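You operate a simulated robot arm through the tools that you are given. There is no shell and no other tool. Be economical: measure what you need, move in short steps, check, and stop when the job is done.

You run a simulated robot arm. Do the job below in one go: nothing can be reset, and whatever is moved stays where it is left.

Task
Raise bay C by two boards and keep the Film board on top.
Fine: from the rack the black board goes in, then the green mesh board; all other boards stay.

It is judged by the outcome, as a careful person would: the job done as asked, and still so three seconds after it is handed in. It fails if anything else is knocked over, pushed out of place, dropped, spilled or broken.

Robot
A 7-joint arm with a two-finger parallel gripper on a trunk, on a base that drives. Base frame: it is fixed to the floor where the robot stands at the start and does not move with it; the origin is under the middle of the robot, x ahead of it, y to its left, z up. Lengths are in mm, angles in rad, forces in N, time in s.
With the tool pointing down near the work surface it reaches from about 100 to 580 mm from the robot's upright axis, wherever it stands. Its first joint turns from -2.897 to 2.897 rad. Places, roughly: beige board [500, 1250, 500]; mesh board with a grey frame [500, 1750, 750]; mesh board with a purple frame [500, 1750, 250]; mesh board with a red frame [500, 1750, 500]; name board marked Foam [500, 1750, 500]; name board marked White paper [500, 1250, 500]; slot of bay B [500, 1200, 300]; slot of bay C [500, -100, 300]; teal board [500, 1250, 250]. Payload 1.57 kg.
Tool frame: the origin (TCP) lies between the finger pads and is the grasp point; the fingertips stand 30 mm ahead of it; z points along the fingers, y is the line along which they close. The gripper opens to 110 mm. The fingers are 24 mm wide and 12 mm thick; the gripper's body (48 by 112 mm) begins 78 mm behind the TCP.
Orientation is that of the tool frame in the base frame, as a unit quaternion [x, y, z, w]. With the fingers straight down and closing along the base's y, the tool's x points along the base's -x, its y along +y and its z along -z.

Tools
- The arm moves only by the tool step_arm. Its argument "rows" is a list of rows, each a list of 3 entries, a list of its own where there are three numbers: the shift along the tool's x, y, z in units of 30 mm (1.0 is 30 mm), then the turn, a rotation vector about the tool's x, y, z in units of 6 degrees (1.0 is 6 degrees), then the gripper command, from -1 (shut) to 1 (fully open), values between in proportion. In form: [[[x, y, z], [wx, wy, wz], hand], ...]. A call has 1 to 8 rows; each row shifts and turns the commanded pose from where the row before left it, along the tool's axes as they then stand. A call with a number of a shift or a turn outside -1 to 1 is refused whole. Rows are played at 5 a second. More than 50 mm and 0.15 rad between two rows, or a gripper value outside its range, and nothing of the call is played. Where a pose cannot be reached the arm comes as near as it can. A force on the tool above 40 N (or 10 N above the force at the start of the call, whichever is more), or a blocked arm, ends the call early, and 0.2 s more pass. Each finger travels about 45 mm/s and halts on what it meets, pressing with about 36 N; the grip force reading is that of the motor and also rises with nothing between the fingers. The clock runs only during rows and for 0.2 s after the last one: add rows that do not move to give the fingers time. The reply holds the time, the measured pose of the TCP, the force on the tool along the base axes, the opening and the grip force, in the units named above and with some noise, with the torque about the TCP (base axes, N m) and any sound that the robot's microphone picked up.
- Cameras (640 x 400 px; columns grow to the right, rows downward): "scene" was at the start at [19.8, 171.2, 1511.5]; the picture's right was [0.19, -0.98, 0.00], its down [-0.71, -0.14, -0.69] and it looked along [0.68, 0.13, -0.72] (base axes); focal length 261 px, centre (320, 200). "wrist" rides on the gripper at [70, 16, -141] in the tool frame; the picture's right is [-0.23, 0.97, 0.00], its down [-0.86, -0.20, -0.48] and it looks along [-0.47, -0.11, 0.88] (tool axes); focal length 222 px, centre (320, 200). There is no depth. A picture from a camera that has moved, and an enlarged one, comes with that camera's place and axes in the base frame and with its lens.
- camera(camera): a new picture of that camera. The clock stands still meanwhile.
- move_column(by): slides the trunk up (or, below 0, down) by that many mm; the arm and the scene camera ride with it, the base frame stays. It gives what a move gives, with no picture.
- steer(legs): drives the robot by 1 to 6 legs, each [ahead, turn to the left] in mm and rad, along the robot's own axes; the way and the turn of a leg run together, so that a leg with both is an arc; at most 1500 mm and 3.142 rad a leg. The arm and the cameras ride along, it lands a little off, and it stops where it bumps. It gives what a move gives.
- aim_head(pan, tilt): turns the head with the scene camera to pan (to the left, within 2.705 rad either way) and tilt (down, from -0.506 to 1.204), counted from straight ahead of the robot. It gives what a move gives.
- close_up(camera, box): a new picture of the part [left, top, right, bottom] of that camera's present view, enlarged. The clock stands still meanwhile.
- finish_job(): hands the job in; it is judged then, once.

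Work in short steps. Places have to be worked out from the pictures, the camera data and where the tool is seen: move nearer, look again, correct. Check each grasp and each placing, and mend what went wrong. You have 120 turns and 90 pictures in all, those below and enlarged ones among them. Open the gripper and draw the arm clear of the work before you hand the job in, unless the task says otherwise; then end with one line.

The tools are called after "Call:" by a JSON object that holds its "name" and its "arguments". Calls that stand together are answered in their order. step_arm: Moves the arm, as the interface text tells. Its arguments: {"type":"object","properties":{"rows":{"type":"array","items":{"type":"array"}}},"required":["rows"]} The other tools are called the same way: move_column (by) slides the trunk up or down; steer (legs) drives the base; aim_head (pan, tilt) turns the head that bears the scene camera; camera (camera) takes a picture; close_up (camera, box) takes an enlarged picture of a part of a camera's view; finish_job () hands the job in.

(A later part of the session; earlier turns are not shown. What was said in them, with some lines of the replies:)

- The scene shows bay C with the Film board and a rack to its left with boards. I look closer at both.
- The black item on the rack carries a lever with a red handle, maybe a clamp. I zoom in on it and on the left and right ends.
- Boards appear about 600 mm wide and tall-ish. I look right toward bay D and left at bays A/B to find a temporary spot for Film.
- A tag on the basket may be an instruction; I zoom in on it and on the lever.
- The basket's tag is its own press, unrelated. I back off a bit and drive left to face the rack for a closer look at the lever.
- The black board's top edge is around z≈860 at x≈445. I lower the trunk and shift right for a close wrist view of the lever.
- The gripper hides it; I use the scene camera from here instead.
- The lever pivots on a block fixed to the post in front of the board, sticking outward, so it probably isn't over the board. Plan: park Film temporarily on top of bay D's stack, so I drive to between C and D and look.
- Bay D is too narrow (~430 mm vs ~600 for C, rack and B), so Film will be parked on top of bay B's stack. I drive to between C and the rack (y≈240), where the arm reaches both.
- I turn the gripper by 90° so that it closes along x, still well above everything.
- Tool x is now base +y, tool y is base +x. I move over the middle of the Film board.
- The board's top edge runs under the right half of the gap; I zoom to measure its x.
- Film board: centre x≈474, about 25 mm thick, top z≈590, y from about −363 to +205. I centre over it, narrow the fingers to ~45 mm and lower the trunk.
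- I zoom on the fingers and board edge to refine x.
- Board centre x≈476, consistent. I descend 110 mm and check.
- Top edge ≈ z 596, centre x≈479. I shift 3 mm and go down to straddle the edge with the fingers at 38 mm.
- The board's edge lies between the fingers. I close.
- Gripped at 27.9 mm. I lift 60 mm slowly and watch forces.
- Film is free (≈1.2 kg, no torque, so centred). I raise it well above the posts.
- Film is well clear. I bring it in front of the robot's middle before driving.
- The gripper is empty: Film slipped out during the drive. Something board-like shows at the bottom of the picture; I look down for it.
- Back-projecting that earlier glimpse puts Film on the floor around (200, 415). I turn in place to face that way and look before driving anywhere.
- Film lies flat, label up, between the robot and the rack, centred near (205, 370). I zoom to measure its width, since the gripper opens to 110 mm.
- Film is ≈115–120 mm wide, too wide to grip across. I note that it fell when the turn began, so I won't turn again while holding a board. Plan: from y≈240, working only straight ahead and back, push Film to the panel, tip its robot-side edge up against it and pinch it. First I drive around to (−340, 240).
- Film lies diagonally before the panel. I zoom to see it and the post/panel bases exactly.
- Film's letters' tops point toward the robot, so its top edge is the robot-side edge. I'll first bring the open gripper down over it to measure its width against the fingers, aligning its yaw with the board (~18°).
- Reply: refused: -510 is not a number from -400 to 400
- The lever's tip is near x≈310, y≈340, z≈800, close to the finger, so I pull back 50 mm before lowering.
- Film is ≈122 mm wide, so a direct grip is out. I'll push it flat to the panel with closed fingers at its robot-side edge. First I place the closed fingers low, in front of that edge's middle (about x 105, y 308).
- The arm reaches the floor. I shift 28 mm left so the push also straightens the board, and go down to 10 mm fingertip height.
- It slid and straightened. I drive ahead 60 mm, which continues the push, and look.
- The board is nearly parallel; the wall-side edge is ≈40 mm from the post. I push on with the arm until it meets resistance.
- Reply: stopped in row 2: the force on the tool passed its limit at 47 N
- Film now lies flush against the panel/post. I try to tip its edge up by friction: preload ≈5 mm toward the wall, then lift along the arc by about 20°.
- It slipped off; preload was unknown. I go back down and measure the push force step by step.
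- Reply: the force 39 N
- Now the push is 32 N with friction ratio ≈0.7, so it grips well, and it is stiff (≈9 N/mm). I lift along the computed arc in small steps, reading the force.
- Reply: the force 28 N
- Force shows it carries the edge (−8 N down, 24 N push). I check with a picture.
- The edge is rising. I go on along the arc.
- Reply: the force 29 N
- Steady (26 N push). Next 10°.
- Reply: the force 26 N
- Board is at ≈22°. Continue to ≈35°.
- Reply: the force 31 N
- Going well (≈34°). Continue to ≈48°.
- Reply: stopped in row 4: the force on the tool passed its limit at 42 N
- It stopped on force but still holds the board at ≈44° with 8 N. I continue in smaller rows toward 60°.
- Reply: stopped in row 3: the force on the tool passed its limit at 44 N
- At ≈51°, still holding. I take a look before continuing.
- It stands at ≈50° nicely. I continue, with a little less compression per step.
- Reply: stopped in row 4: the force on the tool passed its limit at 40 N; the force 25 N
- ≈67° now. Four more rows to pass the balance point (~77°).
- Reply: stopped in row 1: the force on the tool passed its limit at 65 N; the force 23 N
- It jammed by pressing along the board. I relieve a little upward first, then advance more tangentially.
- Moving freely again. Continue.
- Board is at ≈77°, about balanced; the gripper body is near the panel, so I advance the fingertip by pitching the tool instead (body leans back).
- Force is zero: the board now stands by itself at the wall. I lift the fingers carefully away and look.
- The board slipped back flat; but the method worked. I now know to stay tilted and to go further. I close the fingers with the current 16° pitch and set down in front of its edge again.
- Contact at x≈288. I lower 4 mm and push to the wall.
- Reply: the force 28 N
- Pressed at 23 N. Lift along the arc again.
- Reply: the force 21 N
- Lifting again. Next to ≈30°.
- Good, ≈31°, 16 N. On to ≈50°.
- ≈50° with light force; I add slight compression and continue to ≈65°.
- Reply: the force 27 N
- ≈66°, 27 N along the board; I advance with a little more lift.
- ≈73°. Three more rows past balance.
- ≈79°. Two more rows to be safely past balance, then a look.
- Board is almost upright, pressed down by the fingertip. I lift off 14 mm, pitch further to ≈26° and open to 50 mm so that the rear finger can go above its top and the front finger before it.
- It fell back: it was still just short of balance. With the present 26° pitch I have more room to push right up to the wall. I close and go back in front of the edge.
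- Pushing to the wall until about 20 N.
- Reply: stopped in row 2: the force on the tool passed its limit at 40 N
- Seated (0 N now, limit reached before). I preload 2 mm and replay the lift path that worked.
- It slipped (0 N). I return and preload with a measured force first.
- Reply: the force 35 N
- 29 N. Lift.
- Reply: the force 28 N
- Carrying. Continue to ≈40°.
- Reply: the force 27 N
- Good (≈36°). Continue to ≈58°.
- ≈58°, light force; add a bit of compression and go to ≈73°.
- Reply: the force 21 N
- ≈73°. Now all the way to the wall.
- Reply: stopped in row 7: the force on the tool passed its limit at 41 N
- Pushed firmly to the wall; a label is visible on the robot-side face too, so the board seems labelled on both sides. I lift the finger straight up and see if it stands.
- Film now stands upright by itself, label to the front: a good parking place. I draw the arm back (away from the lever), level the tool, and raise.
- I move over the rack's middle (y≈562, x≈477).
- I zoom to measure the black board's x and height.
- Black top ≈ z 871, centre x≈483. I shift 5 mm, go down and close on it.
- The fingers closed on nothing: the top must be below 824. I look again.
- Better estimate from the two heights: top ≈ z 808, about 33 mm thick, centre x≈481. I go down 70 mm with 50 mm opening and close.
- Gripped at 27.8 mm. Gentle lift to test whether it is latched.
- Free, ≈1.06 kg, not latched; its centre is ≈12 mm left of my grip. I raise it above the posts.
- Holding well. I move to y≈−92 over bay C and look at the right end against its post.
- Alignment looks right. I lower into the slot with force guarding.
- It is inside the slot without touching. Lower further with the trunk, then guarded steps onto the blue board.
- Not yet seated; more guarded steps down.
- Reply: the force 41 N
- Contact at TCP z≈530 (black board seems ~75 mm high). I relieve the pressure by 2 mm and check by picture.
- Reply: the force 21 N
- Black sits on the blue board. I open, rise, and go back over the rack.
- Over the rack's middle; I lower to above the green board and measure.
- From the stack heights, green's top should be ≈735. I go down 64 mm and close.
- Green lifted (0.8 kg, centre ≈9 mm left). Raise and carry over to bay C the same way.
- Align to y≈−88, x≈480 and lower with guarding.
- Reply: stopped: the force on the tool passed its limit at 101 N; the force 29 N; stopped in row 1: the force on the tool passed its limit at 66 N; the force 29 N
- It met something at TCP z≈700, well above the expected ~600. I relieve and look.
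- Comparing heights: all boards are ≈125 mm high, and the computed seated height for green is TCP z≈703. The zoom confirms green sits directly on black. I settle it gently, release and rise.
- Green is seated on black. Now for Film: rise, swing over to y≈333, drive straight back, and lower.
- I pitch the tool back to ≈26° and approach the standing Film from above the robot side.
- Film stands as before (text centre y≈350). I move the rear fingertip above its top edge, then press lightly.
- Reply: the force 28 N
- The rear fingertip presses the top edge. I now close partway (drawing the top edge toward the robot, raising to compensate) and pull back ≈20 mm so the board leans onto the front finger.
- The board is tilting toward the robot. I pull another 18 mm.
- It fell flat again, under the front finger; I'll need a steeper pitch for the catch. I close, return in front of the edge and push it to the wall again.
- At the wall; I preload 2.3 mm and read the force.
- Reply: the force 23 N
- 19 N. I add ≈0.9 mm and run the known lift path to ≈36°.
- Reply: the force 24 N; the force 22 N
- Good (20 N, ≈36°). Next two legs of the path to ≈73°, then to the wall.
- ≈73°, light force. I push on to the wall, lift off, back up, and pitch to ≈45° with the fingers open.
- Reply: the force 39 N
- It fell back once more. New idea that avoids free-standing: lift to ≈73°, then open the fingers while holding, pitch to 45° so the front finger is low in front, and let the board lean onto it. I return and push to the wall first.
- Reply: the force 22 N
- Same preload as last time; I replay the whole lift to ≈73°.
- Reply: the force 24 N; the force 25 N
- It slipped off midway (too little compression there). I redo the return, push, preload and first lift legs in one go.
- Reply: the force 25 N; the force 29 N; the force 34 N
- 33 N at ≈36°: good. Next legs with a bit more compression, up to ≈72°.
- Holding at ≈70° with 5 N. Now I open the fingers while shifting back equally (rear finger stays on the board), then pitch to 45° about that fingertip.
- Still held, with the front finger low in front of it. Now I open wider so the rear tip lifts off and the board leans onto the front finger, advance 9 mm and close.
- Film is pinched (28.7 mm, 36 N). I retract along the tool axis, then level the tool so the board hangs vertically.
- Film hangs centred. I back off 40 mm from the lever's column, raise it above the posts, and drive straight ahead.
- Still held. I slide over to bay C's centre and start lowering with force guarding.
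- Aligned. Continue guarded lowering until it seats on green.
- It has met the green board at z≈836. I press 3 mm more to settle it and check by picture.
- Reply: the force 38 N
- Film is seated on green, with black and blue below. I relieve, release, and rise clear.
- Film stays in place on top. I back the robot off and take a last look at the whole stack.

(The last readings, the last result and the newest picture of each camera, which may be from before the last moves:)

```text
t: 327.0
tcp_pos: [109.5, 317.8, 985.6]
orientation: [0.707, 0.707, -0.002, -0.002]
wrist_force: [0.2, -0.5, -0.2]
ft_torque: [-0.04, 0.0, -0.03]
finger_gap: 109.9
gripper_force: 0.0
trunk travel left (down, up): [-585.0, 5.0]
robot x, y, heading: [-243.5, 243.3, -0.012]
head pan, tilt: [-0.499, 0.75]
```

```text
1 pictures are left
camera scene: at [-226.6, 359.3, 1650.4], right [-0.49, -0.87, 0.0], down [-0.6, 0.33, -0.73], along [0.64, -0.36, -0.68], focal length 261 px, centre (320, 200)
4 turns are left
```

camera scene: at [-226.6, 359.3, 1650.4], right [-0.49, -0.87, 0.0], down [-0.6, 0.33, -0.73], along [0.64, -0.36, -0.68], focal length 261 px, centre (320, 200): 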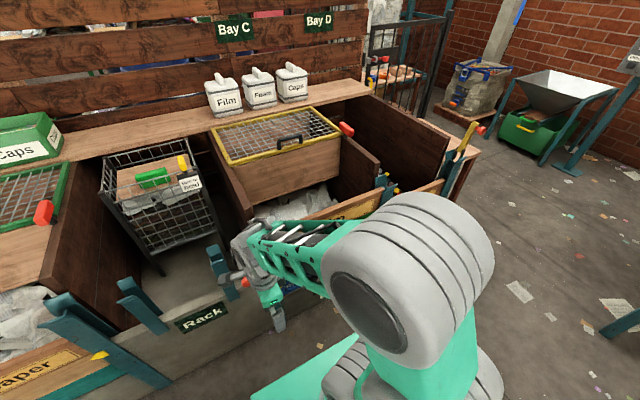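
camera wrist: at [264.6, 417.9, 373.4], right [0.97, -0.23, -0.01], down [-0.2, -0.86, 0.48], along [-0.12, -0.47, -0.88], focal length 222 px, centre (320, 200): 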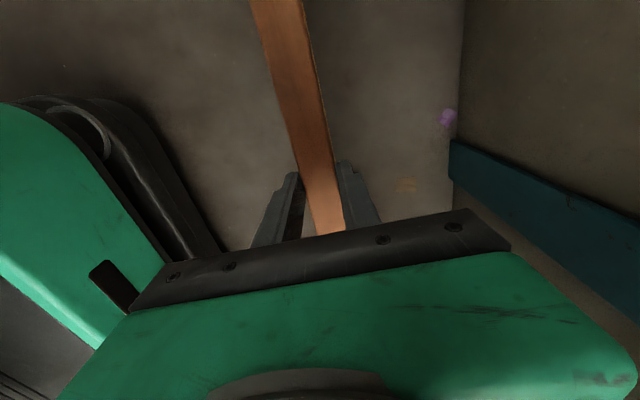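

The Film board's right end lies level in its post, the arm is clear and the gripper is open. I hand the job in.

Call:
{"name": "finish_job", "arguments": {}}

```text
The job is handed in.
```

Bay C now holds, bottom to top, its blue board, the black board, the green mesh board and Film on top; I dropped Film on the floor once while carrying it, and it fell flat several more times as I stood it up, before I picked it up and seated it with its label facing front.
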